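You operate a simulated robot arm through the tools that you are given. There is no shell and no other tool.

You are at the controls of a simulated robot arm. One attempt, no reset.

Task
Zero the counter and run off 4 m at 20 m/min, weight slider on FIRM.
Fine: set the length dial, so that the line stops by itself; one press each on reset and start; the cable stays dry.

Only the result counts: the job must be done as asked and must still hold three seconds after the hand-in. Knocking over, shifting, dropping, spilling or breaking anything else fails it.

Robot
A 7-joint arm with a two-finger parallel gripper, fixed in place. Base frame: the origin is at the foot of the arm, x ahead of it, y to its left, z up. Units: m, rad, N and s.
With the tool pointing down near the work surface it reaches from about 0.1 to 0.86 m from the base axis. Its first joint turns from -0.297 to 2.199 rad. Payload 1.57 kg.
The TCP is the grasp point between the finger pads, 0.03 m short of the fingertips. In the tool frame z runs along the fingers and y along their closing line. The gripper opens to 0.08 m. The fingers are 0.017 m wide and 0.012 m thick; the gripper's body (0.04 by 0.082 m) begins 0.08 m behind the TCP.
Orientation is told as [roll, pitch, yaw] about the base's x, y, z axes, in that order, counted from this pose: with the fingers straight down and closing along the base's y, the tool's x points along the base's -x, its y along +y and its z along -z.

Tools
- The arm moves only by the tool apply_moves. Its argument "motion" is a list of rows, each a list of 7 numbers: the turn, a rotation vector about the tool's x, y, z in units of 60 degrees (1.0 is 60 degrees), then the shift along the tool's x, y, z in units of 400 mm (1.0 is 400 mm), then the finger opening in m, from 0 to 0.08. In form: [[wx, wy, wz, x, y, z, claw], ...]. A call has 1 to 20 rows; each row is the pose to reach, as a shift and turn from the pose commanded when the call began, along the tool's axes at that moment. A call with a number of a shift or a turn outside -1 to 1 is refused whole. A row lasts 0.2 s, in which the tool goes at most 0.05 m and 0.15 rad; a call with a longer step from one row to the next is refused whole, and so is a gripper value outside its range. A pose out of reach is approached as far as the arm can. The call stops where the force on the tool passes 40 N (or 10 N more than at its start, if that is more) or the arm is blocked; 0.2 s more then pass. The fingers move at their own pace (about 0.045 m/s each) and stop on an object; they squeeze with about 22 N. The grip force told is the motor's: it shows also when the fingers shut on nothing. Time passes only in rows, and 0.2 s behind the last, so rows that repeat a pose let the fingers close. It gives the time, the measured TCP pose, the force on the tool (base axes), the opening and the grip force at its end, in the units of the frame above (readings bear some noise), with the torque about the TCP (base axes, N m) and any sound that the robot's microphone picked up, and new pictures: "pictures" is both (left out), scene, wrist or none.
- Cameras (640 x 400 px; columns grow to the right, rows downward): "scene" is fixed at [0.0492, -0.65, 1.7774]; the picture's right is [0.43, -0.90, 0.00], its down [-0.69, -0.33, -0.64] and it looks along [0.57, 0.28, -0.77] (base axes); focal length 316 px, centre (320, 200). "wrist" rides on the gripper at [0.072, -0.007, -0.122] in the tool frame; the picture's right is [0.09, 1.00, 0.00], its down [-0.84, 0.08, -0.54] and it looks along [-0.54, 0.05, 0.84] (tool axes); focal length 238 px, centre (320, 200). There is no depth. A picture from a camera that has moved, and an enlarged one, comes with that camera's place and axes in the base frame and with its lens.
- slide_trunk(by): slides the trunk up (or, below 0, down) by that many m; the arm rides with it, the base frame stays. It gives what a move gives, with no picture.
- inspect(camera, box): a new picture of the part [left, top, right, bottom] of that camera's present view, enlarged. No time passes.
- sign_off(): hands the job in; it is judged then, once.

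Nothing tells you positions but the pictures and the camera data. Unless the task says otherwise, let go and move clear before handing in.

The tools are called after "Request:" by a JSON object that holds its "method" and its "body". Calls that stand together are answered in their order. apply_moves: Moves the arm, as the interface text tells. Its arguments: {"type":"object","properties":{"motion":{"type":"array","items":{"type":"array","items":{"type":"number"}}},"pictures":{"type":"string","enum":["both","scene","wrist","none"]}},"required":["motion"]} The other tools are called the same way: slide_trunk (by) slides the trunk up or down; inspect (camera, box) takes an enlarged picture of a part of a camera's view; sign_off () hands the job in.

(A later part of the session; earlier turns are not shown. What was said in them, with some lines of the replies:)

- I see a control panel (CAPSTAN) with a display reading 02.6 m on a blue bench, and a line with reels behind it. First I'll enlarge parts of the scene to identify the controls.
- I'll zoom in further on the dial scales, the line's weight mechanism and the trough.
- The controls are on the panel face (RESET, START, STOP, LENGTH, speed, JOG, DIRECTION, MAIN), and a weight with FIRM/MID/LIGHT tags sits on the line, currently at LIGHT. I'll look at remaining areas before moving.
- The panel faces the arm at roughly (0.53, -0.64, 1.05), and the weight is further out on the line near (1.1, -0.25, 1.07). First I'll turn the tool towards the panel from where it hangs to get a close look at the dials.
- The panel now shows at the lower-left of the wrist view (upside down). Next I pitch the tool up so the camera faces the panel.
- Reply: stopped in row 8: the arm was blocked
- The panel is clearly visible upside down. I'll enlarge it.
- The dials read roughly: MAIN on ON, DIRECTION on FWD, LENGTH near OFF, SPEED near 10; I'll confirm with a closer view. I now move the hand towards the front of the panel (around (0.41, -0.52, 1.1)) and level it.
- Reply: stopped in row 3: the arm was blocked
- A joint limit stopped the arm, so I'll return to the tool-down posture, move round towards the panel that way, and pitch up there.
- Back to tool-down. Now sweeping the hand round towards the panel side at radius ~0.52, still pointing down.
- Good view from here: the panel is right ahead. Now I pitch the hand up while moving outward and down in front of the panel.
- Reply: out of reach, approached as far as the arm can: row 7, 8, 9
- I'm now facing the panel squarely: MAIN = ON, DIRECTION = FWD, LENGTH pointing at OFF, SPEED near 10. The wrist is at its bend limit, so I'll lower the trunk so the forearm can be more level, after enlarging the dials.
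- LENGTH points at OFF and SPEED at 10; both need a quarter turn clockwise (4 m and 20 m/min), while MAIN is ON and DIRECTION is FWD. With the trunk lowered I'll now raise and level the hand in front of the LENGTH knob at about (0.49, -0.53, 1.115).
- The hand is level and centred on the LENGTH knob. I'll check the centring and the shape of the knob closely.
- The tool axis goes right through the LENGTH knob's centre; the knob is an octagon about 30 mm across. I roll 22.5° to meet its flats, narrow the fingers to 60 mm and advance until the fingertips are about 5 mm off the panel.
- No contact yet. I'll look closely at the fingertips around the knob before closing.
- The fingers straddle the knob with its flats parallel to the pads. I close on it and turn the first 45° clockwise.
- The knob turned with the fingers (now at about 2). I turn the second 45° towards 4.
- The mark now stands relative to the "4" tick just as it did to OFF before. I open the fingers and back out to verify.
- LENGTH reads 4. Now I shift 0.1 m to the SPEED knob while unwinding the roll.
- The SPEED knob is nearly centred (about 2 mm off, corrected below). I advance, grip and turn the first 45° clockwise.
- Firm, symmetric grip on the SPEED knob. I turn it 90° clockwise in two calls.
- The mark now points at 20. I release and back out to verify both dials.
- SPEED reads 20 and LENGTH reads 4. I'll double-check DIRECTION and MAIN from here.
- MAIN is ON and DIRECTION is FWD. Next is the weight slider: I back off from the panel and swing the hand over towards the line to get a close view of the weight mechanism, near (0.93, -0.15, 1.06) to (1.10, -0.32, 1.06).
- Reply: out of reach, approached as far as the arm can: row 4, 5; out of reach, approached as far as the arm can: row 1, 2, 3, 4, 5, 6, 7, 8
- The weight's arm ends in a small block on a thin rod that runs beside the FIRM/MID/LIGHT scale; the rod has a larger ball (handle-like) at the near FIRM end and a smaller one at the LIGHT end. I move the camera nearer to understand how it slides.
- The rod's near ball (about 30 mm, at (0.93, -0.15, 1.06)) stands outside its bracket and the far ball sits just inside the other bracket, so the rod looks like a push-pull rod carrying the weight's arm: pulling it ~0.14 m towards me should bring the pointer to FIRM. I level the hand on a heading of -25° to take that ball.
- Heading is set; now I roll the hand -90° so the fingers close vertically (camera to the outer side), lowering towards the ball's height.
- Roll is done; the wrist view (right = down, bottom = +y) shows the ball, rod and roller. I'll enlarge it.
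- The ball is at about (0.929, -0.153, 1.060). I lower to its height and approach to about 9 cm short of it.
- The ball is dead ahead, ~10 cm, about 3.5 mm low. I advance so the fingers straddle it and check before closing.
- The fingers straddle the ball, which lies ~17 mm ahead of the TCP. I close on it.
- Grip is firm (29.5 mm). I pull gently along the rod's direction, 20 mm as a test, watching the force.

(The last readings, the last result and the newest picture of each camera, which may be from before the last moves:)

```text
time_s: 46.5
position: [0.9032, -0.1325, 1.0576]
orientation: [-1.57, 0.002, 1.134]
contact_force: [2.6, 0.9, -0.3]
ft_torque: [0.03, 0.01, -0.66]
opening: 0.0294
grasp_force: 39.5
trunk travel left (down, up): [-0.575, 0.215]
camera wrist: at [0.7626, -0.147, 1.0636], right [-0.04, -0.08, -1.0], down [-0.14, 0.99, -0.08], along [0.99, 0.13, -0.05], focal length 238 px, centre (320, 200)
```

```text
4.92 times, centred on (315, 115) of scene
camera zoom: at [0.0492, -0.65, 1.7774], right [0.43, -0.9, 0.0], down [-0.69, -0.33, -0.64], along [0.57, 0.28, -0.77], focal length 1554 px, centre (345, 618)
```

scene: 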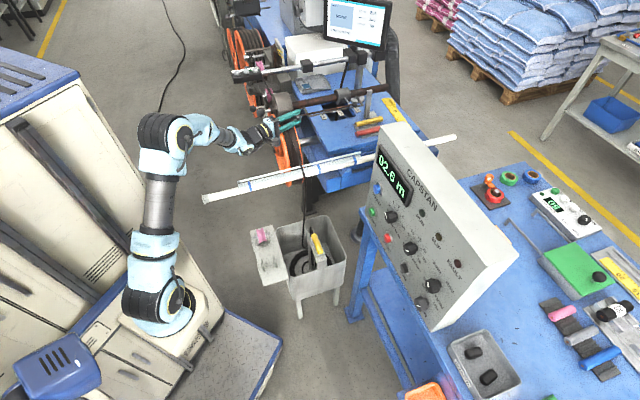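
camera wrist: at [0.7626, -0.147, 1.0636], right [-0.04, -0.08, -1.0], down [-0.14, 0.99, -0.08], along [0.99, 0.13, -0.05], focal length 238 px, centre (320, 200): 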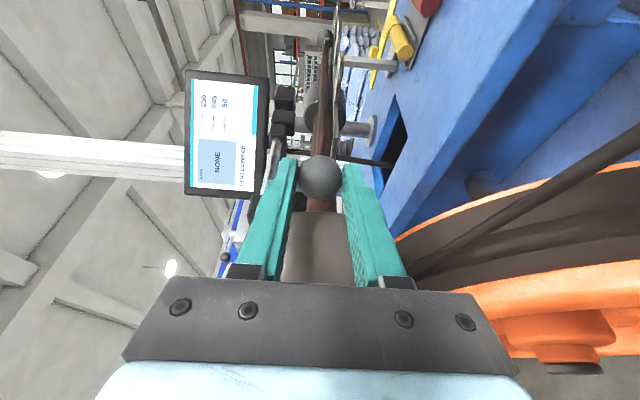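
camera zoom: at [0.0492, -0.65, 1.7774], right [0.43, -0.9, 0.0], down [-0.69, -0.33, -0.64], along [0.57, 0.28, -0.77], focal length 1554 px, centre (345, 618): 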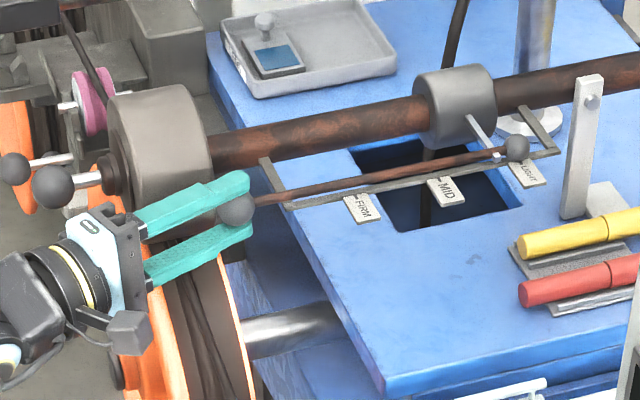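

The weight and pointer move with the ball, with hardly any force. I pull a further 100 mm towards FIRM.

Request:
{"method": "apply_moves", "body": {"motion": [[0, 0, 0, -0.0171, 0, -0.047, 0.01], [0, 0, 0, -0.0342, 0, -0.094, 0.01], [0, 0, 0, -0.0513, 0, -0.141, 0.01], [0, 0, 0, -0.0684, 0, -0.188, 0.01], [0, 0, 0, -0.0855, 0, -0.235, 0.01]], "pictures": "both"}}

Request:
{"method": "inspect", "body": {"camera": "scene", "box": [250, 80, 380, 150]}}

Request:
{"method": "inspect", "body": {"camera": "scene", "box": [300, 90, 360, 130]}}

```text
time_s: 47.7
position: [0.8307, -0.0608, 1.0562]
orientation: [-1.57, -0.001, 1.136]
contact_force: [3.4, 2.4, 3.7]
ft_torque: [0.17, -0.03, -0.06]
opening: 0.0296
grasp_force: 39.3
trunk travel left (down, up): [-0.575, 0.215]
camera wrist: at [0.6916, -0.0761, 1.0634], right [-0.04, -0.08, -1.0], down [-0.14, 0.99, -0.08], along [0.99, 0.13, -0.05], focal length 238 px, centre (320, 200)
```

scene: 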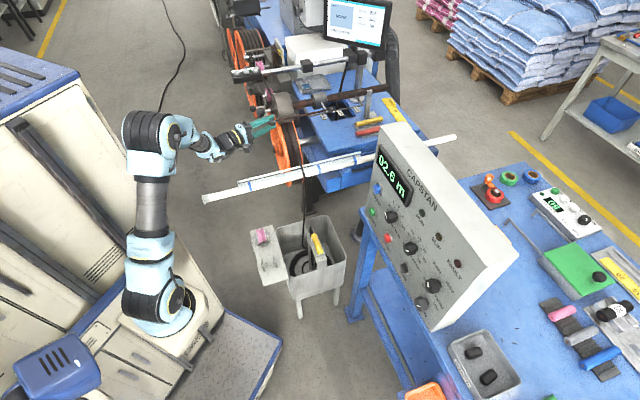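
wrist: 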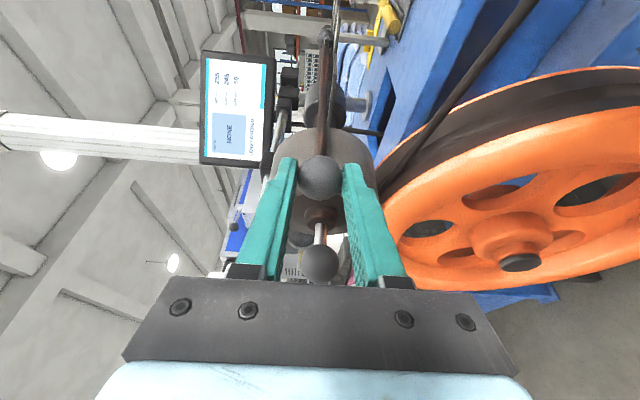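

```text
4.92 times, centred on (315, 115) of scene
camera zoom: at [0.0492, -0.65, 1.7774], right [0.43, -0.9, 0.0], down [-0.69, -0.33, -0.64], along [0.57, 0.28, -0.77], focal length 1554 px, centre (345, 618)
```

zoom: 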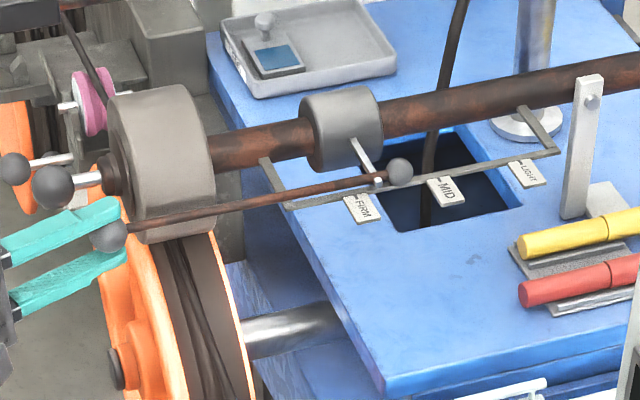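

```text
10.00 times, centred on (330, 110) of scene
camera zoom: at [0.0492, -0.65, 1.7774], right [0.43, -0.9, 0.0], down [-0.69, -0.33, -0.64], along [0.57, 0.28, -0.77], focal length 3156 px, centre (220, 1100)
```

zoom: 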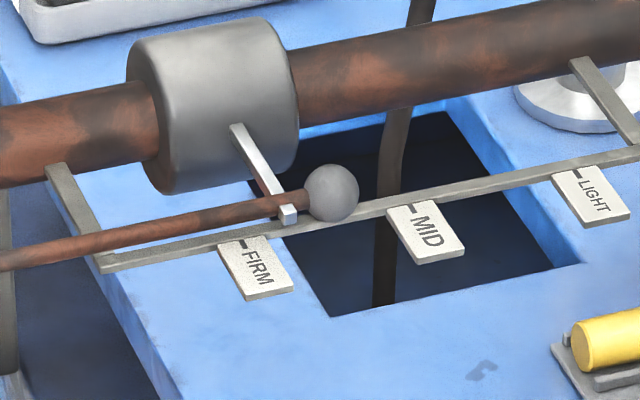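

The pointer is about 18 mm short of the FIRM tick. I pull that last bit.

Request:
{"method": "apply_moves", "body": {"motion": [[0, 0, 0, -0.006, 0, -0.0165, 0.01], [0, 0, 0, -0.012, 0, -0.033, 0.01], [0, 0, 0, -0.0156, 0, -0.043, 0.01], [0, 0, 0, -0.0156, 0, -0.043, 0.01]], "pictures": "none"}}

Request:
{"method": "inspect", "body": {"camera": "scene", "box": [300, 90, 360, 130]}}

Request:
{"method": "inspect", "body": {"camera": "scene", "box": [310, 100, 340, 125]}}

```text
time_s: 48.7
position: [0.8182, -0.0479, 1.057]
orientation: [-1.569, 0.0, 1.136]
contact_force: [2.3, 9.4, 3.1]
ft_torque: [0.07, -0.13, -0.18]
opening: 0.0294
grasp_force: 39.2
trunk travel left (down, up): [-0.575, 0.215]
```

```text
10.00 times, centred on (330, 110) of scene
camera zoom: at [0.0492, -0.65, 1.7774], right [0.43, -0.9, 0.0], down [-0.69, -0.33, -0.64], along [0.57, 0.28, -0.77], focal length 3156 px, centre (220, 1100)
```

zoom: 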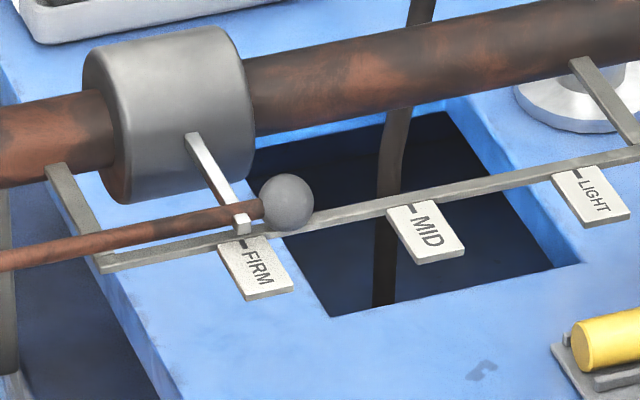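

```text
16.00 times, centred on (325, 112) of scene
camera zoom: at [0.0492, -0.65, 1.7774], right [0.43, -0.9, 0.0], down [-0.69, -0.33, -0.64], along [0.57, 0.28, -0.77], focal length 5050 px, centre (240, 1600)
```

zoom: 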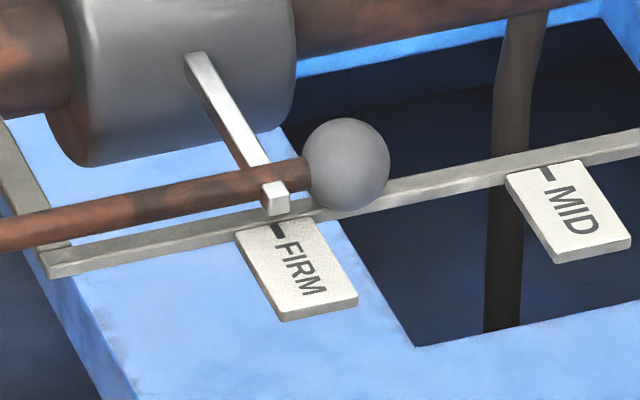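

The pointer now sits at the FIRM tick. I open the fingers and withdraw straight back.

Request:
{"method": "apply_moves", "body": {"motion": [[0, 0, 0, 0, 0, 0, 0.03], [0, 0, 0, 0, 0, 0, 0.04], [0, 0, 0, 0, 0, 0, 0.06], [0, 0, 0, 0, 0, 0, 0.06], [0, 0, 0, 0, 0, -0.05, 0.06], [0, 0, 0, 0, 0, -0.11, 0.06], [0, 0, 0, 0, 0, -0.18, 0.06], [0, 0, 0, 0, 0, -0.25, 0.06]], "pictures": "both"}}

Request:
{"method": "inspect", "body": {"camera": "scene", "box": [310, 100, 340, 125]}}

Request:
{"method": "inspect", "body": {"camera": "scene", "box": [250, 80, 380, 150]}}

```text
time_s: 50.5
position: [0.729, -0.0085, 1.0556]
orientation: [-1.572, 0.0, 1.137]
contact_force: [0.1, 1.2, -0.8]
ft_torque: [0.0, -0.02, 0.01]
opening: 0.0601
grasp_force: 0.0
trunk travel left (down, up): [-0.575, 0.215]
camera wrist: at [0.588, -0.022, 1.0631], right [-0.04, -0.08, -1.0], down [-0.14, 0.99, -0.08], along [0.99, 0.13, -0.05], focal length 238 px, centre (320, 200)
```

scene: 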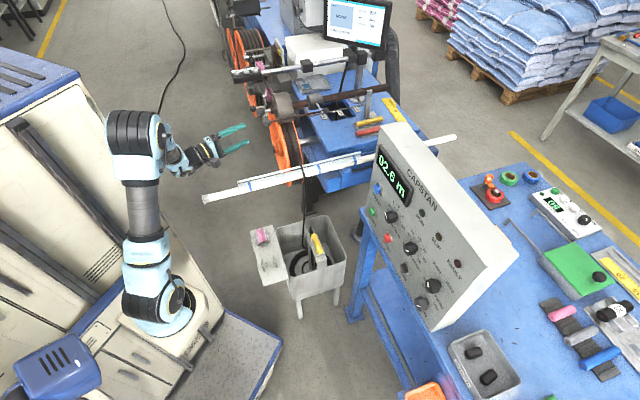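
wrist: 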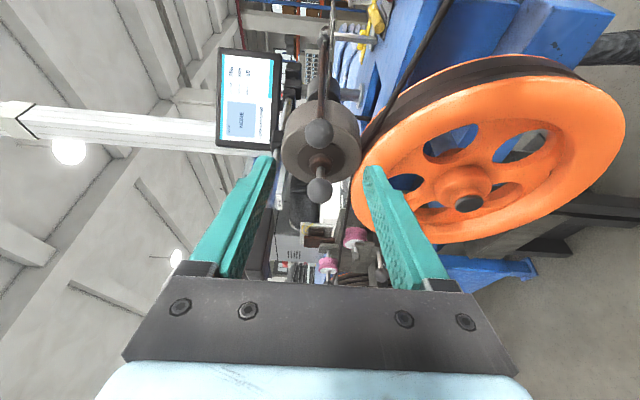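

```text
16.00 times, centred on (325, 112) of scene
camera zoom: at [0.0492, -0.65, 1.7774], right [0.43, -0.9, 0.0], down [-0.69, -0.33, -0.64], along [0.57, 0.28, -0.77], focal length 5050 px, centre (240, 1600)
```

zoom: 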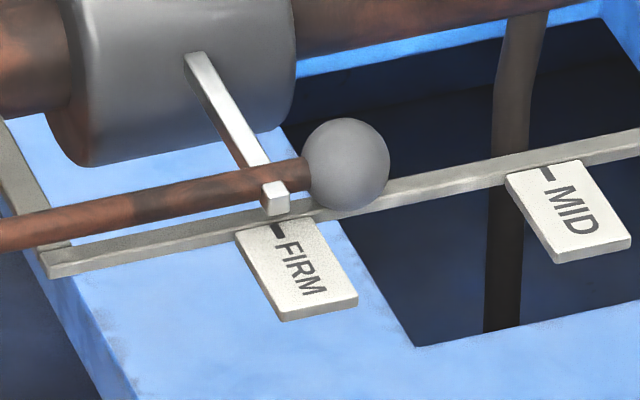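

```text
4.92 times, centred on (315, 115) of scene
camera zoom: at [0.0492, -0.65, 1.7774], right [0.43, -0.9, 0.0], down [-0.69, -0.33, -0.64], along [0.57, 0.28, -0.77], focal length 1554 px, centre (345, 618)
```

zoom: 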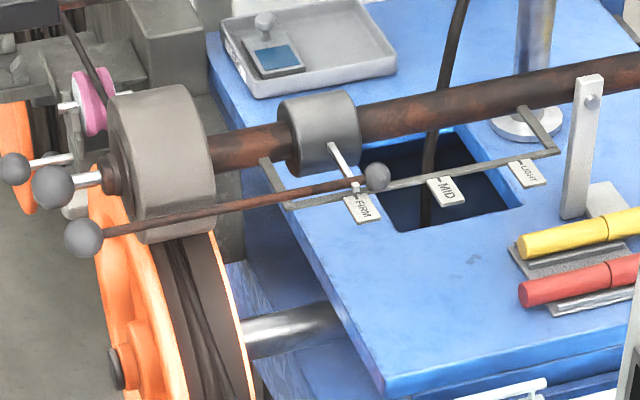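

FIRM holds after release. Now I return to the panel in two moves, squaring the hand up in front of RESET with the fingers closed for pressing.

Request:
{"method": "apply_moves", "body": {"motion": [[0, 0, 0.12, 0.06, -0.015, -0.01, 0.06], [0, 0, 0.25, 0.15, -0.035, -0.014, 0.04], [0, 0, 0.38, 0.25, -0.055, -0.02, 0.02], [0, 0, 0.5, 0.35, -0.075, -0.028, 0.0], [0, 0, 0.63, 0.45, -0.095, -0.035, 0.0], [0, 0, 0.75, 0.5425, -0.111, -0.042, 0.0]], "pictures": "scene"}}

```text
time_s: 51.9
position: [0.6365, -0.1959, 1.1074]
orientation: [-1.57, -0.786, 1.133]
contact_force: [0.4, -0.5, 0.3]
ft_torque: [0.01, -0.06, -0.02]
opening: 0.0
grasp_force: 21.5
out of reach, approached as far as the arm can: row 6
trunk travel left (down, up): [-0.575, 0.215]
```

scene: 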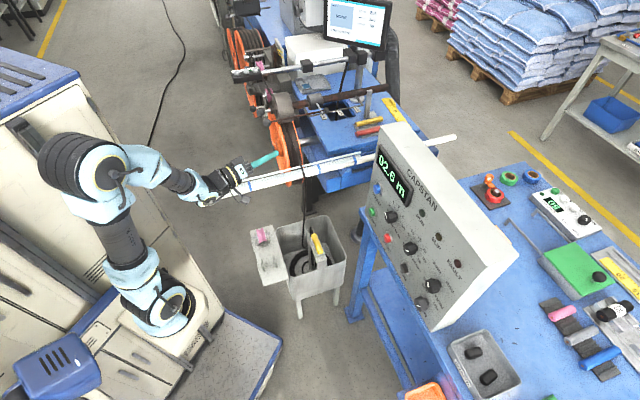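

Request:
{"method": "apply_moves", "body": {"motion": [[0.045, 0.019, 0.106, 0.06, -0.068, 0.013, 0.0], [0.09, 0.037, 0.212, 0.12, -0.135, 0.026, 0.0], [0.135, 0.056, 0.318, 0.18, -0.203, 0.039, 0.0], [0.18, 0.075, 0.424, 0.24, -0.27, 0.051, 0.0], [0.226, 0.093, 0.53, 0.3, -0.338, 0.064, 0.0], [0.271, 0.112, 0.636, 0.36, -0.406, 0.077, 0.0], [0.316, 0.131, 0.742, 0.42, -0.473, 0.09, 0.0]], "pictures": "both"}}

```text
time_s: 53.5
position: [0.5627, -0.4389, 1.1226]
orientation: [1.882, -1.569, -2.669]
contact_force: [-1.0, -0.4, 0.6]
ft_torque: [0.0, -0.03, 0.01]
opening: 0.0
grasp_force: 21.5
out of reach, approached as far as the arm can: row 1, 2, 3, 4, 5
trunk travel left (down, up): [-0.575, 0.215]
camera wrist: at [0.4743, -0.3582, 1.0503], right [0.7, 0.7, -0.09], down [-0.33, 0.44, 0.84], along [0.63, -0.56, 0.54], focal length 238 px, centre (320, 200)
```

scene: 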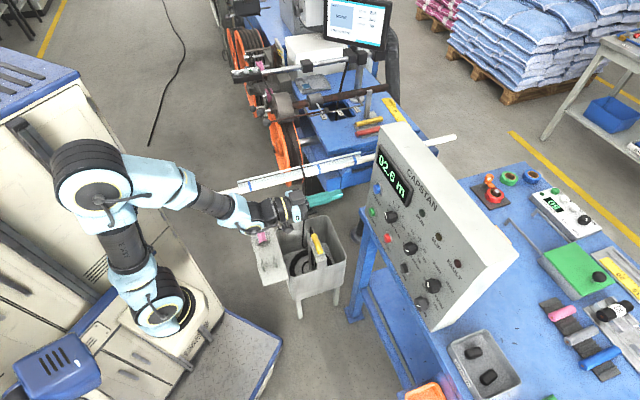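
wrist: 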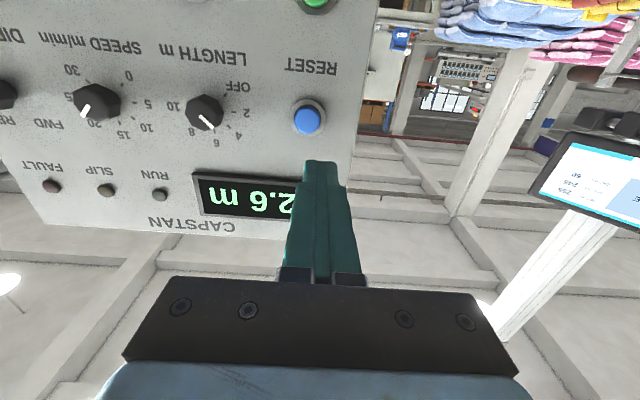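

I'm square to the panel, RESET nearly ahead. I'll enlarge to measure its offset from the tool axis.

Request:
{"method": "inspect", "body": {"camera": "wrist", "box": [270, 85, 370, 155]}}

Request:
{"method": "inspect", "body": {"camera": "wrist", "box": [250, 0, 410, 100]}}

```text
5.71 times, centred on (320, 120) of wrist
camera zoom: at [0.4743, -0.3582, 1.0503], right [0.7, 0.7, -0.09], down [-0.33, 0.44, 0.84], along [0.63, -0.56, 0.54], focal length 1362 px, centre (320, 657)
```

zoom: 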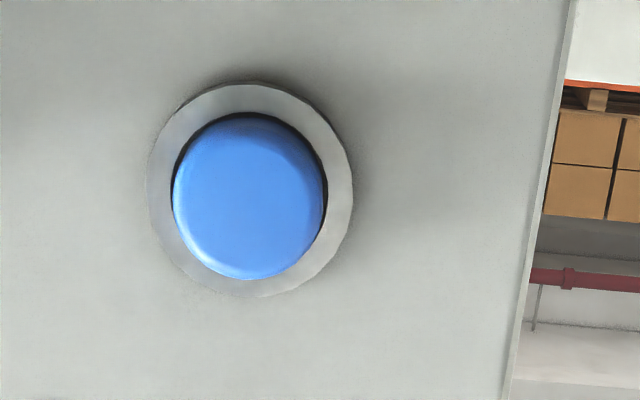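

```text
4.00 times, centred on (330, 50) of wrist
camera zoom: at [0.4743, -0.3582, 1.0503], right [0.7, 0.7, -0.09], down [-0.33, 0.44, 0.84], along [0.63, -0.56, 0.54], focal length 953 px, centre (280, 800)
```

zoom: 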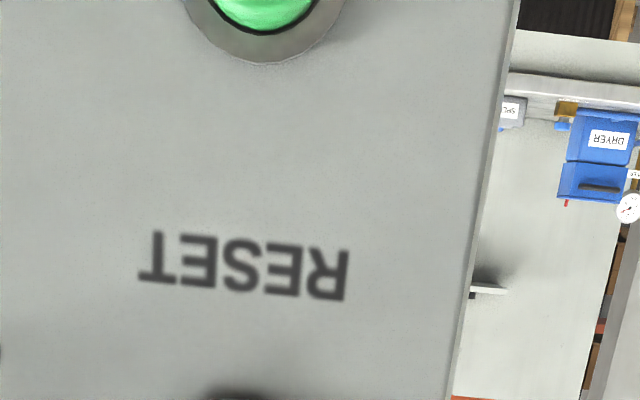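

RESET's collar is 8 mm lower and 14 mm to the side of the tool axis. I align and press slowly, watching force and the display.

Request:
{"method": "apply_moves", "body": {"motion": [[0, 0, 0, 0.021, -0.034, 0.05, 0.0], [0, 0, 0, 0.021, -0.034, 0.13, 0.0], [0, 0, 0, 0.021, -0.034, 0.19, 0.0], [0, 0, 0, 0.021, -0.034, 0.205, 0.0]], "pictures": "both"}}

Request:
{"method": "inspect", "body": {"camera": "wrist", "box": [270, 110, 370, 180]}}

Request:
{"method": "inspect", "body": {"camera": "scene", "box": [330, 150, 430, 230]}}

```text
time_s: 54.5
position: [0.6125, -0.5054, 1.115]
orientation: [-1.489, -1.571, 0.702]
contact_force: [-0.5, 0.4, -0.3]
ft_torque: [0.0, 0.0, -0.01]
opening: 0.0
grasp_force: 21.5
trunk travel left (down, up): [-0.575, 0.215]
camera wrist: at [0.5225, -0.4255, 1.0427], right [0.7, 0.7, -0.09], down [-0.33, 0.44, 0.84], along [0.63, -0.56, 0.54], focal length 238 px, centre (320, 200)
```

scene: 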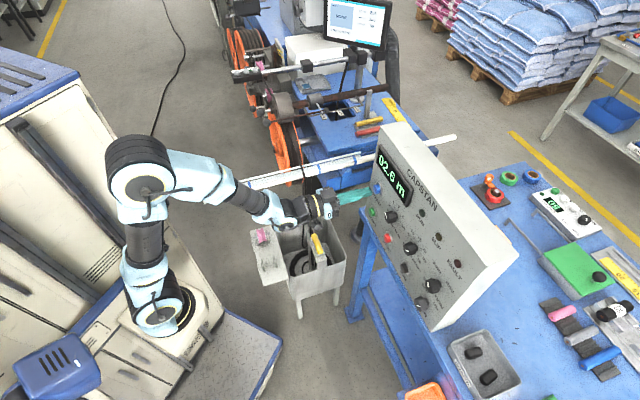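
wrist: 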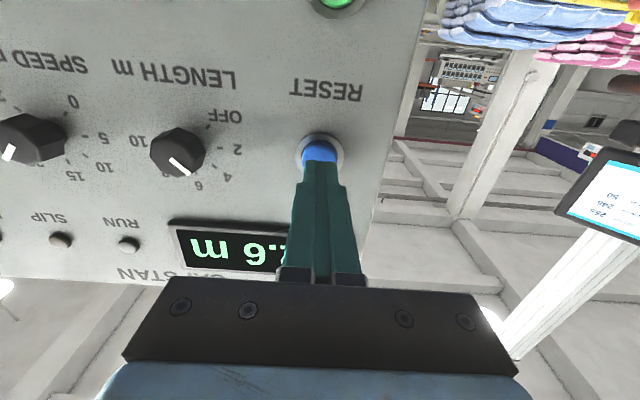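

```text
5.71 times, centred on (320, 145) of wrist
camera zoom: at [0.5225, -0.4255, 1.0427], right [0.7, 0.7, -0.09], down [-0.33, 0.44, 0.84], along [0.63, -0.56, 0.54], focal length 1362 px, centre (320, 514)
```

zoom: 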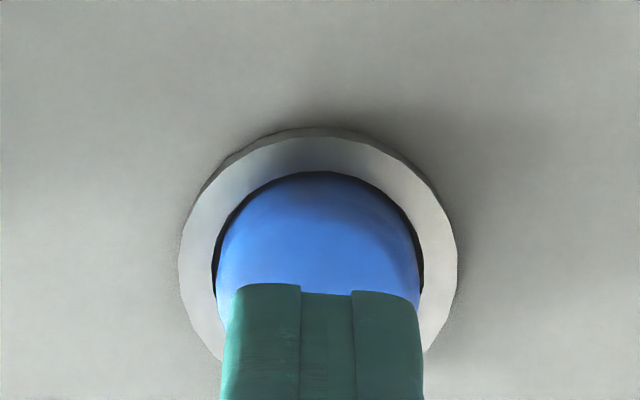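

```text
5.00 times, centred on (380, 190) of scene
camera zoom: at [0.0492, -0.65, 1.7774], right [0.43, -0.9, 0.0], down [-0.69, -0.33, -0.64], along [0.57, 0.28, -0.77], focal length 1578 px, centre (20, 250)
```

zoom: 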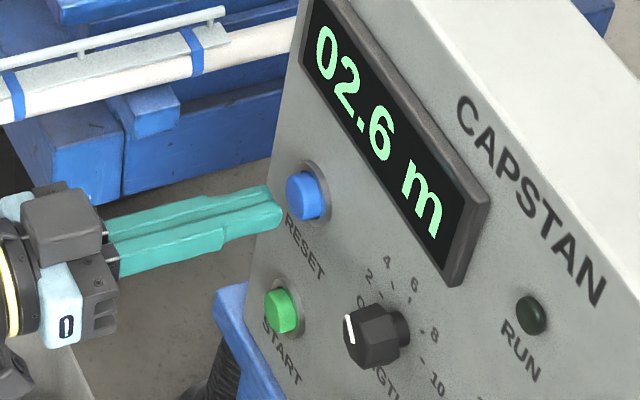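

Aligned (2.5 mm vertical correction). The tip is ~13 mm from the cap; I now press in fine steps to ~6 mm past contact.

Request:
{"method": "apply_moves", "body": {"motion": [[0, 0, 0, 0.006, 0, 0.015, 0.0], [0, 0, 0, 0.006, 0, 0.026, 0.0], [0, 0, 0, 0.006, 0, 0.032, 0.0], [0, 0, 0, 0.006, 0, 0.037, 0.0], [0, 0, 0, 0.006, 0, 0.042, 0.0], [0, 0, 0, 0.006, 0, 0.047, 0.0]], "pictures": "none"}}

Request:
{"method": "inspect", "body": {"camera": "scene", "box": [330, 150, 430, 230]}}

Request:
{"method": "inspect", "body": {"camera": "wrist", "box": [180, 110, 380, 290]}}

```text
time_s: 55.9
position: [0.6261, -0.5193, 1.1124]
orientation: [-1.244, -1.57, 0.46]
contact_force: [-11.9, 10.2, -0.8]
ft_torque: [-0.04, 0.0, 0.01]
opening: 0.0
grasp_force: 21.2
trunk travel left (down, up): [-0.575, 0.215]
heard: click
```

```text
5.00 times, centred on (380, 190) of scene
camera zoom: at [0.0492, -0.65, 1.7774], right [0.43, -0.9, 0.0], down [-0.69, -0.33, -0.64], along [0.57, 0.28, -0.77], focal length 1578 px, centre (20, 250)
```

zoom: 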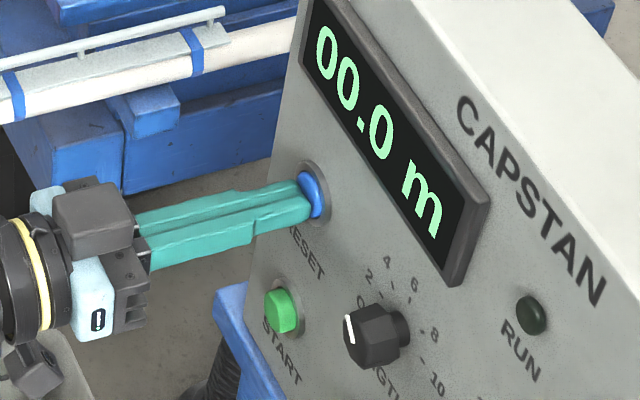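

```text
2.22 times, centred on (280, 200) of wrist
camera zoom: at [0.535, -0.4382, 1.0409], right [0.7, 0.7, -0.09], down [-0.33, 0.44, 0.84], along [0.63, -0.56, 0.54], focal length 530 px, centre (409, 200)
```

zoom: 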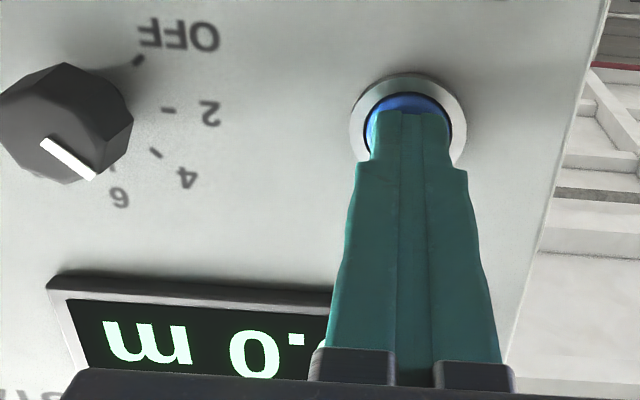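

RESET clicked once and the display reads 00.0 m. I withdraw and move down to START.

Request:
{"method": "apply_moves", "body": {"motion": [[0, 0, 0, 0, 0, -0.04, 0.0], [0, 0, 0, 0, 0, -0.1, 0.0], [0, 0, 0, 0, 0, -0.17, 0.0], [0, 0, 0, 0.08, 0, -0.19, 0.0], [0, 0, 0, 0.17, 0, -0.19, 0.0], [0, 0, 0, 0.255, 0, -0.19, 0.0]], "pictures": "both"}}

Request:
{"method": "inspect", "body": {"camera": "wrist", "box": [270, 100, 370, 170]}}

Request:
{"method": "inspect", "body": {"camera": "scene", "box": [330, 150, 430, 230]}}

```text
time_s: 57.3
position: [0.5712, -0.4653, 1.0103]
orientation: [-2.417, -1.57, 1.633]
contact_force: [-0.3, 0.7, -0.1]
ft_torque: [-0.01, 0.03, 0.04]
opening: 0.0
grasp_force: 21.3
trunk travel left (down, up): [-0.575, 0.215]
camera wrist: at [0.4815, -0.3851, 0.9388], right [0.7, 0.7, -0.09], down [-0.33, 0.44, 0.84], along [0.63, -0.56, 0.54], focal length 238 px, centre (320, 200)
```

scene: 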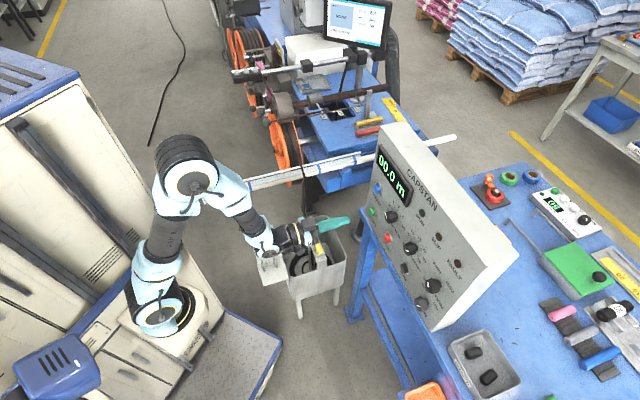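
wrist: 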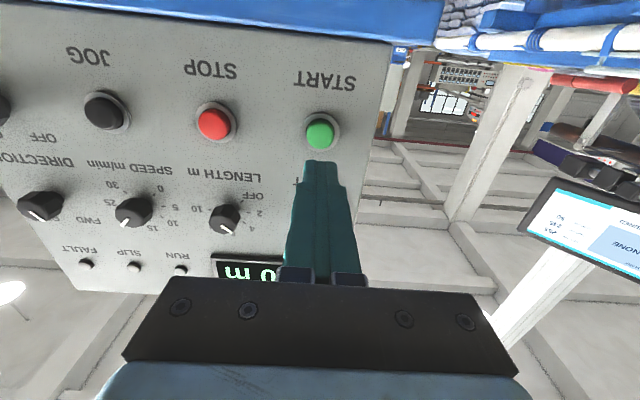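

```text
5.71 times, centred on (320, 135) of wrist
camera zoom: at [0.4815, -0.3851, 0.9388], right [0.7, 0.7, -0.09], down [-0.33, 0.44, 0.84], along [0.63, -0.56, 0.54], focal length 1362 px, centre (320, 571)
```

zoom: 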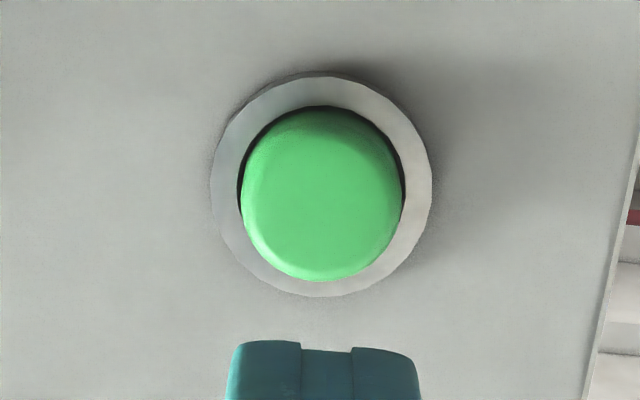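

```text
5.00 times, centred on (380, 190) of scene
camera zoom: at [0.0492, -0.65, 1.7774], right [0.43, -0.9, 0.0], down [-0.69, -0.33, -0.64], along [0.57, 0.28, -0.77], focal length 1578 px, centre (20, 250)
```

zoom: 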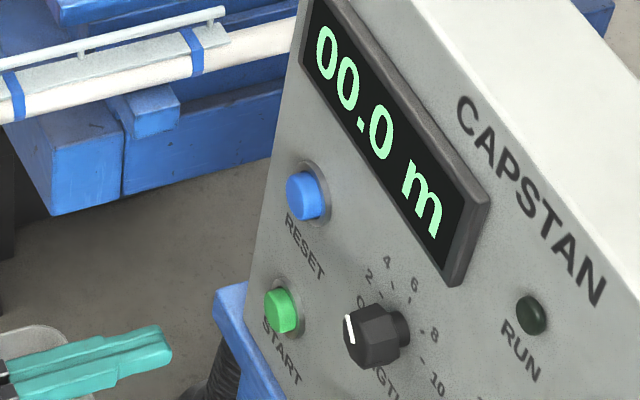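

START is directly ahead (1 mm correction), display at 00.0, dials on 4 m and 20 m/min, weight on FIRM. I press START once and withdraw in the same motion.

Request:
{"method": "apply_moves", "body": {"motion": [[0, 0, 0, 0.003, 0, 0.08, 0.0], [0, 0, 0, 0.003, 0, 0.14, 0.0], [0, 0, 0, 0.003, 0, 0.165, 0.0], [0, 0, 0, 0.003, 0, 0.175, 0.0], [0, 0, 0, 0.003, 0, 0.181, 0.0], [0, 0, 0, 0.003, 0, 0.187, 0.0], [0, 0, 0, 0.003, 0, 0.192, 0.0]], "pictures": "none"}}

Request:
{"method": "inspect", "body": {"camera": "scene", "box": [330, 150, 430, 230]}}

```text
time_s: 58.9
position: [0.6254, -0.5192, 1.0086]
orientation: [-0.968, -1.569, 0.184]
contact_force: [-15.5, 16.7, 0.5]
ft_torque: [0.03, -0.05, 0.0]
opening: 0.0
grasp_force: 20.9
trunk travel left (down, up): [-0.575, 0.215]
heard: click
```

```text
5.00 times, centred on (380, 190) of scene
camera zoom: at [0.0492, -0.65, 1.7774], right [0.43, -0.9, 0.0], down [-0.69, -0.33, -0.64], along [0.57, 0.28, -0.77], focal length 1578 px, centre (20, 250)
```

zoom: 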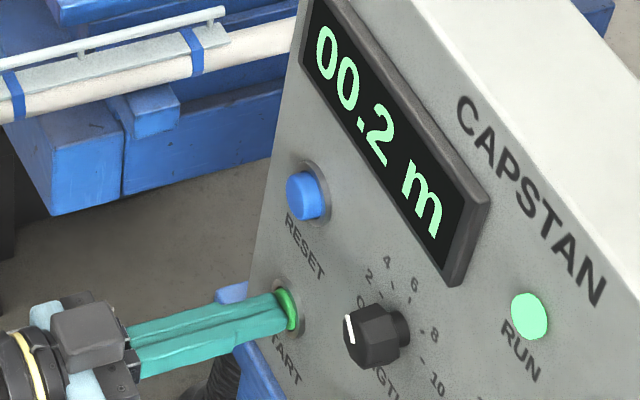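

One click, the RUN lamp is lit and the counter is going up (00.2 m). I withdraw from START and wait while the line runs.

Request:
{"method": "apply_moves", "body": {"motion": [[0, 0, 0, 0, 0, -0.04, 0.0], [0, 0, 0, 0, 0, -0.1, 0.0], [0, 0, 0, 0, 0, -0.17, 0.0], [0, 0, 0, 0, 0, -0.22, 0.0], [0, 0, 0, 0, 0, -0.22, 0.0], [0, 0, 0, 0, 0, -0.22, 0.0], [0, 0, 0, 0, 0, -0.22, 0.0], [0, 0, 0, 0, 0, -0.22, 0.0], [0, 0, 0, 0, 0, -0.22, 0.0], [0, 0, 0, 0, 0, -0.22, 0.0]], "pictures": "scene"}}

Request:
{"method": "inspect", "body": {"camera": "scene", "box": [350, 140, 470, 280]}}

Request:
{"method": "inspect", "body": {"camera": "scene", "box": [220, 60, 380, 310]}}

```text
time_s: 61.1
position: [0.5634, -0.4591, 1.0091]
orientation: [-1.784, -1.571, 0.998]
contact_force: [-0.4, 0.1, -0.7]
ft_torque: [-0.04, 0.0, 0.01]
opening: 0.0
grasp_force: 20.8
trunk travel left (down, up): [-0.575, 0.215]
```

scene: 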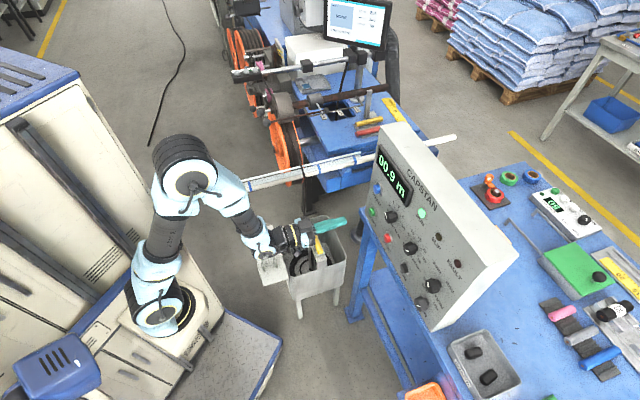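

```text
2.86 times, centred on (410, 210) of scene
camera zoom: at [0.0492, -0.65, 1.7774], right [0.43, -0.9, 0.0], down [-0.69, -0.33, -0.64], along [0.57, 0.28, -0.77], focal length 902 px, centre (63, 171)
```

zoom: 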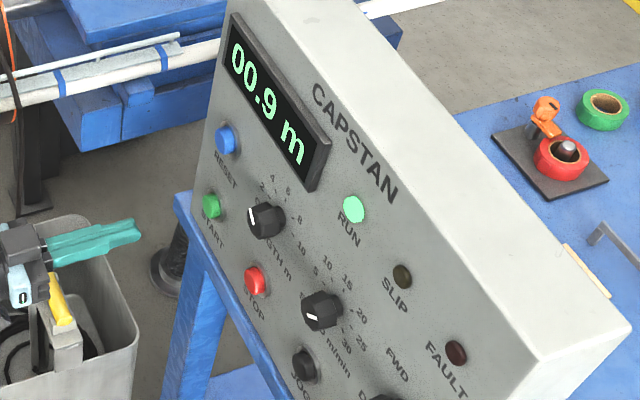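

```text
1.60 times, centred on (300, 185) of scene
camera zoom: at [0.0492, -0.65, 1.7774], right [0.43, -0.9, 0.0], down [-0.69, -0.33, -0.64], along [0.57, 0.28, -0.77], focal length 505 px, centre (352, 224)
```

zoom: 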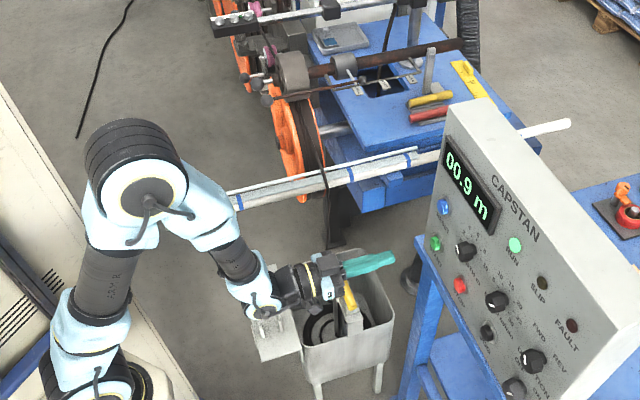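

Running normally at about 0.33 m/s, SLIP and FAULT dark. I raise the hand clear and keep waiting.

Request:
{"method": "apply_moves", "body": {"motion": [[0, 0, 0, -0.08, 0, 0, 0.0], [0, 0, 0, -0.16, 0, 0, 0.0], [0, 0, 0, -0.25, 0, 0, 0.0], [0, 0, 0, -0.25, 0, 0, 0.0], [0, 0, 0, -0.25, 0, 0, 0.0], [0, 0, 0, -0.25, 0, 0, 0.0], [0, 0, 0, -0.25, 0, 0, 0.0], [0, 0, 0, -0.25, 0, 0, 0.0], [0, 0, 0, -0.25, 0, 0, 0.0], [0, 0, 0, -0.25, 0, 0, 0.0], [0, 0, 0, -0.25, 0, 0, 0.0], [0, 0, 0, -0.25, 0, 0, 0.0], [0, 0, 0, -0.25, 0, 0, 0.0], [0, 0, 0, -0.25, 0, 0, 0.0], [0, 0, 0, -0.25, 0, 0, 0.0], [0, 0, 0, -0.25, 0, 0, 0.0], [0, 0, 0, -0.25, 0, 0, 0.0], [0, 0, 0, -0.25, 0, 0, 0.0], [0, 0, 0, -0.25, 0, 0, 0.0], [0, 0, 0, -0.25, 0, 0, 0.0]], "pictures": "scene"}}

Request:
{"method": "inspect", "body": {"camera": "scene", "box": [350, 140, 470, 280]}}

```text
time_s: 65.3
position: [0.564, -0.459, 1.1097]
orientation: [-1.803, -1.569, 1.017]
contact_force: [-0.1, -0.7, 0.4]
ft_torque: [0.0, 0.01, -0.02]
opening: 0.0
grasp_force: 21.2
trunk travel left (down, up): [-0.575, 0.215]
```

scene: 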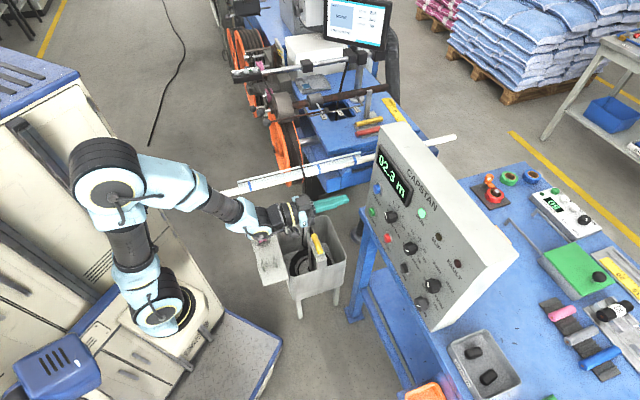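

```text
2.86 times, centred on (410, 210) of scene
camera zoom: at [0.0492, -0.65, 1.7774], right [0.43, -0.9, 0.0], down [-0.69, -0.33, -0.64], along [0.57, 0.28, -0.77], focal length 902 px, centre (63, 171)
```

zoom: 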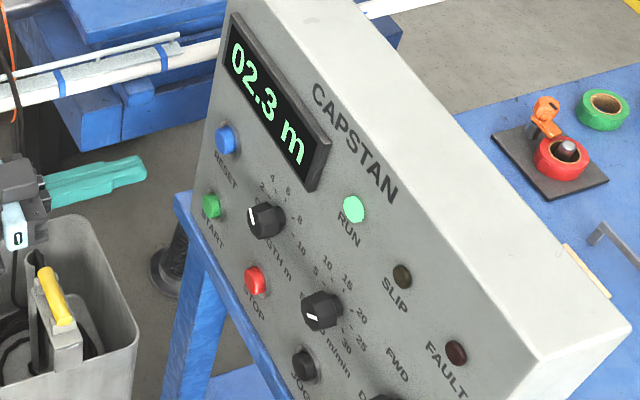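

The counter reads 02.3 m, still running cleanly. I keep waiting without moving.

Request:
{"method": "apply_moves", "body": {"motion": [[0, 0, 0, 0, 0, 0, 0.0], [0, 0, 0, 0, 0, 0, 0.0], [0, 0, 0, 0, 0, 0, 0.0], [0, 0, 0, 0, 0, 0, 0.0], [0, 0, 0, 0, 0, 0, 0.0], [0, 0, 0, 0, 0, 0, 0.0], [0, 0, 0, 0, 0, 0, 0.0], [0, 0, 0, 0, 0, 0, 0.0], [0, 0, 0, 0, 0, 0, 0.0], [0, 0, 0, 0, 0, 0, 0.0], [0, 0, 0, 0, 0, 0, 0.0], [0, 0, 0, 0, 0, 0, 0.0], [0, 0, 0, 0, 0, 0, 0.0], [0, 0, 0, 0, 0, 0, 0.0], [0, 0, 0, 0, 0, 0, 0.0], [0, 0, 0, 0, 0, 0, 0.0], [0, 0, 0, 0, 0, 0, 0.0], [0, 0, 0, 0, 0, 0, 0.0], [0, 0, 0, 0, 0, 0, 0.0], [0, 0, 0, 0, 0, 0, 0.0]], "pictures": "none"}}

Request:
{"method": "inspect", "body": {"camera": "scene", "box": [350, 140, 470, 280]}}

Request:
{"method": "apply_moves", "body": {"motion": [[0, 0, 0, 0, 0, 0, 0.0], [0, 0, 0, 0, 0, 0, 0.0], [0, 0, 0, 0, 0, 0, 0.0], [0, 0, 0, 0, 0, 0, 0.0], [0, 0, 0, 0, 0, 0, 0.0], [0, 0, 0, 0, 0, 0, 0.0], [0, 0, 0, 0, 0, 0, 0.0], [0, 0, 0, 0, 0, 0, 0.0], [0, 0, 0, 0, 0, 0, 0.0], [0, 0, 0, 0, 0, 0, 0.0], [0, 0, 0, 0, 0, 0, 0.0], [0, 0, 0, 0, 0, 0, 0.0], [0, 0, 0, 0, 0, 0, 0.0], [0, 0, 0, 0, 0, 0, 0.0], [0, 0, 0, 0, 0, 0, 0.0]], "pictures": "both"}}

Request:
{"method": "inspect", "body": {"camera": "scene", "box": [350, 140, 470, 280]}}

```text
time_s: 69.5
position: [0.5652, -0.4582, 1.1093]
orientation: [-1.807, -1.571, 1.023]
contact_force: [-0.4, -0.8, -0.1]
ft_torque: [-0.01, -0.01, 0.0]
opening: 0.0
grasp_force: 21.0
trunk travel left (down, up): [-0.575, 0.215]
```

```text
2.86 times, centred on (410, 210) of scene
camera zoom: at [0.0492, -0.65, 1.7774], right [0.43, -0.9, 0.0], down [-0.69, -0.33, -0.64], along [0.57, 0.28, -0.77], focal length 902 px, centre (63, 171)
```

zoom: 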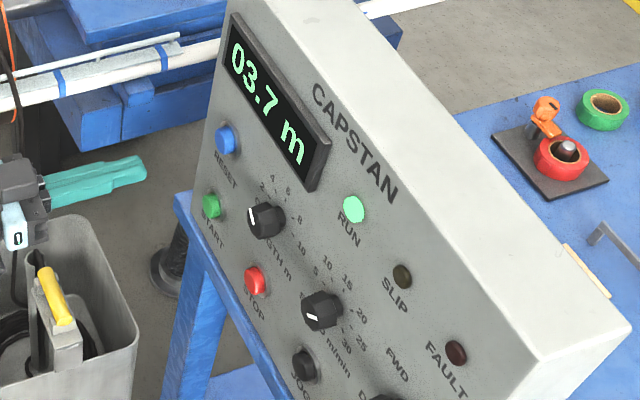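

```text
time_s: 72.7
position: [0.5653, -0.4582, 1.1092]
orientation: [-1.831, -1.572, 1.045]
contact_force: [-0.6, -0.1, 0.3]
ft_torque: [-0.01, -0.02, 0.01]
opening: 0.0
grasp_force: 21.2
trunk travel left (down, up): [-0.575, 0.215]
camera wrist: at [0.4741, -0.3772, 1.0379], right [0.7, 0.7, -0.09], down [-0.33, 0.44, 0.84], along [0.63, -0.56, 0.54], focal length 238 px, centre (320, 200)
```

scene: 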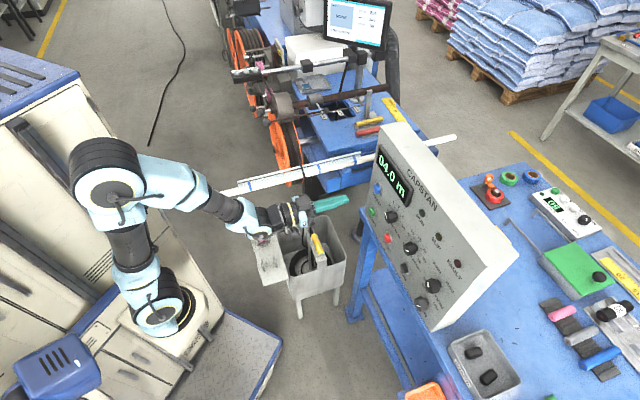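
wrist: 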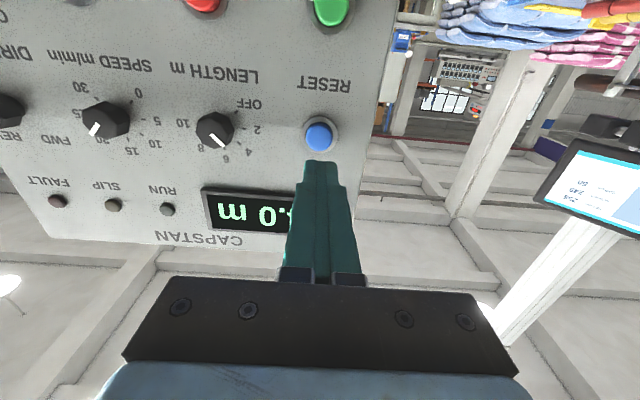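

```text
2.86 times, centred on (410, 210) of scene
camera zoom: at [0.0492, -0.65, 1.7774], right [0.43, -0.9, 0.0], down [-0.69, -0.33, -0.64], along [0.57, 0.28, -0.77], focal length 902 px, centre (63, 171)
```

zoom: 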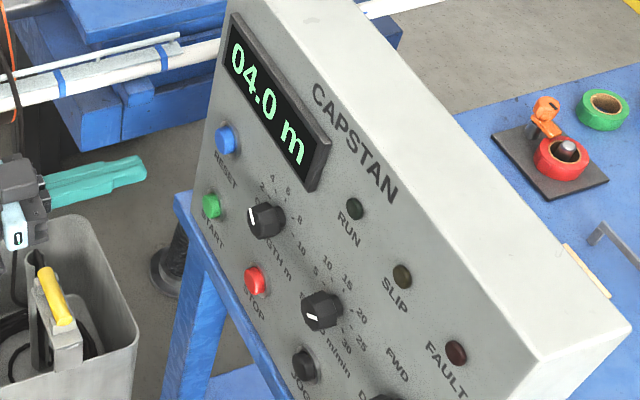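

The line stopped by itself at 04.0 m and the RUN lamp is out. I back the hand a little further off and check that the weight is still on FIRM.

Request:
{"method": "apply_moves", "body": {"motion": [[0, 0, 0, 0, 0, -0.05, 0.0], [0, 0, 0, -0.05, 0, -0.08, 0.02], [0, 0, 0, -0.08, 0, -0.08, 0.04], [0, 0, 0, -0.08, 0, -0.08, 0.04]], "pictures": "scene"}}

Request:
{"method": "inspect", "body": {"camera": "scene", "box": [300, 90, 360, 130]}}

Request:
{"method": "inspect", "body": {"camera": "scene", "box": [340, 130, 460, 310]}}

Request:
{"method": "inspect", "body": {"camera": "scene", "box": [220, 60, 400, 310]}}

```text
time_s: 73.7
position: [0.542, -0.4359, 1.1407]
orientation: [-1.888, -1.571, 1.105]
contact_force: [0.2, 0.2, 1.1]
ft_torque: [-0.01, -0.01, 0.0]
opening: 0.0399
grasp_force: 0.2
trunk travel left (down, up): [-0.575, 0.215]
```

scene: 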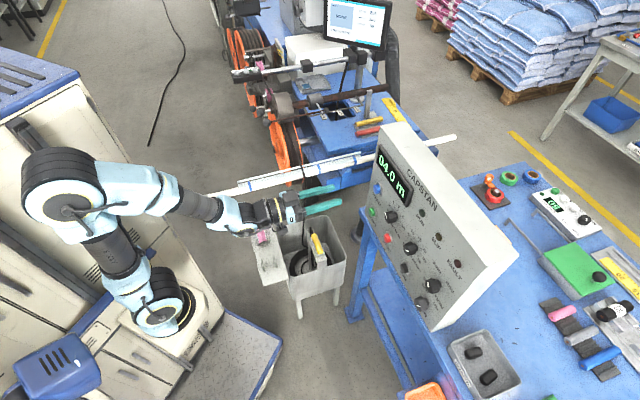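

```text
10.00 times, centred on (330, 110) of scene
camera zoom: at [0.0492, -0.65, 1.7774], right [0.43, -0.9, 0.0], down [-0.69, -0.33, -0.64], along [0.57, 0.28, -0.77], focal length 3156 px, centre (220, 1100)
```

zoom: 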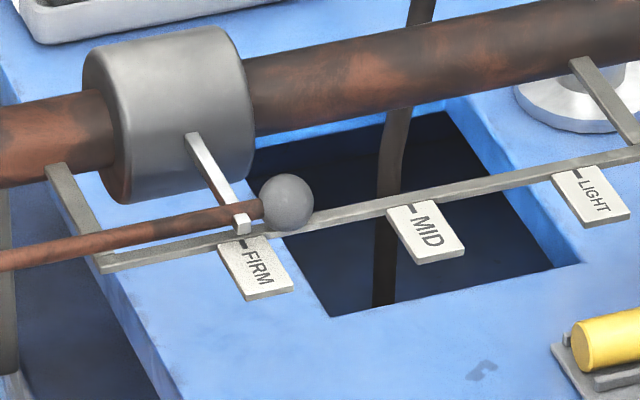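

```text
2.22 times, centred on (400, 220) of scene
camera zoom: at [0.0492, -0.65, 1.7774], right [0.43, -0.9, 0.0], down [-0.69, -0.33, -0.64], along [0.57, 0.28, -0.77], focal length 701 px, centre (142, 156)
```

zoom: 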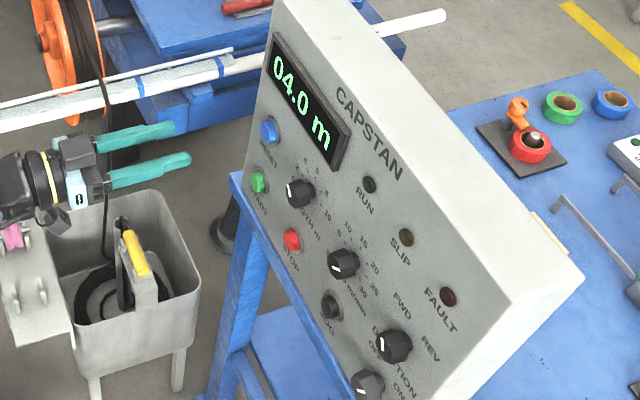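

```text
1.60 times, centred on (310, 185) of scene
camera zoom: at [0.0492, -0.65, 1.7774], right [0.43, -0.9, 0.0], down [-0.69, -0.33, -0.64], along [0.57, 0.28, -0.77], focal length 505 px, centre (336, 224)
```

zoom: 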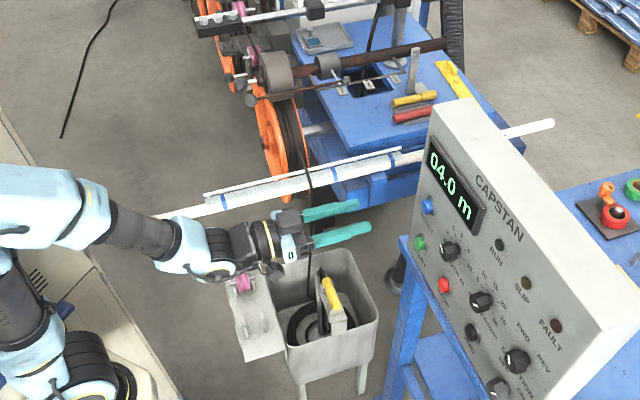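

The counter stands at 04.0 m with the line stopped, the weight is on FIRM, LENGTH is on 4 and SPEED on 20. Nothing else has moved and the hand is clear, so I hand the job in.

Request:
{"method": "sign_off", "body": {}}

```text
The job is handed in.
```

The line ran off 4 m at 20 m/min and stopped by itself. The counter reads 04.0 m and the RUN lamp is out.

- **Dials:** LENGTH is set to 4 m and SPEED to 20 m/min. DIRECTION was already on FWD and MAIN on ON, so I left both alone.
- **Weight slider:** I pulled it from LIGHT to FIRM, and it was still on FIRM after the run.
- **Buttons:** I pressed RESET once, which took the counter to 00.0 m, and START once.
- **Cable:** The run used no soap or water, so the cable stayed dry. The SLIP and FAULT lamps were dark each time I checked.

The hand let go of everything and was clear of the panel before I handed in. I saw nothing knocked over or shifted.
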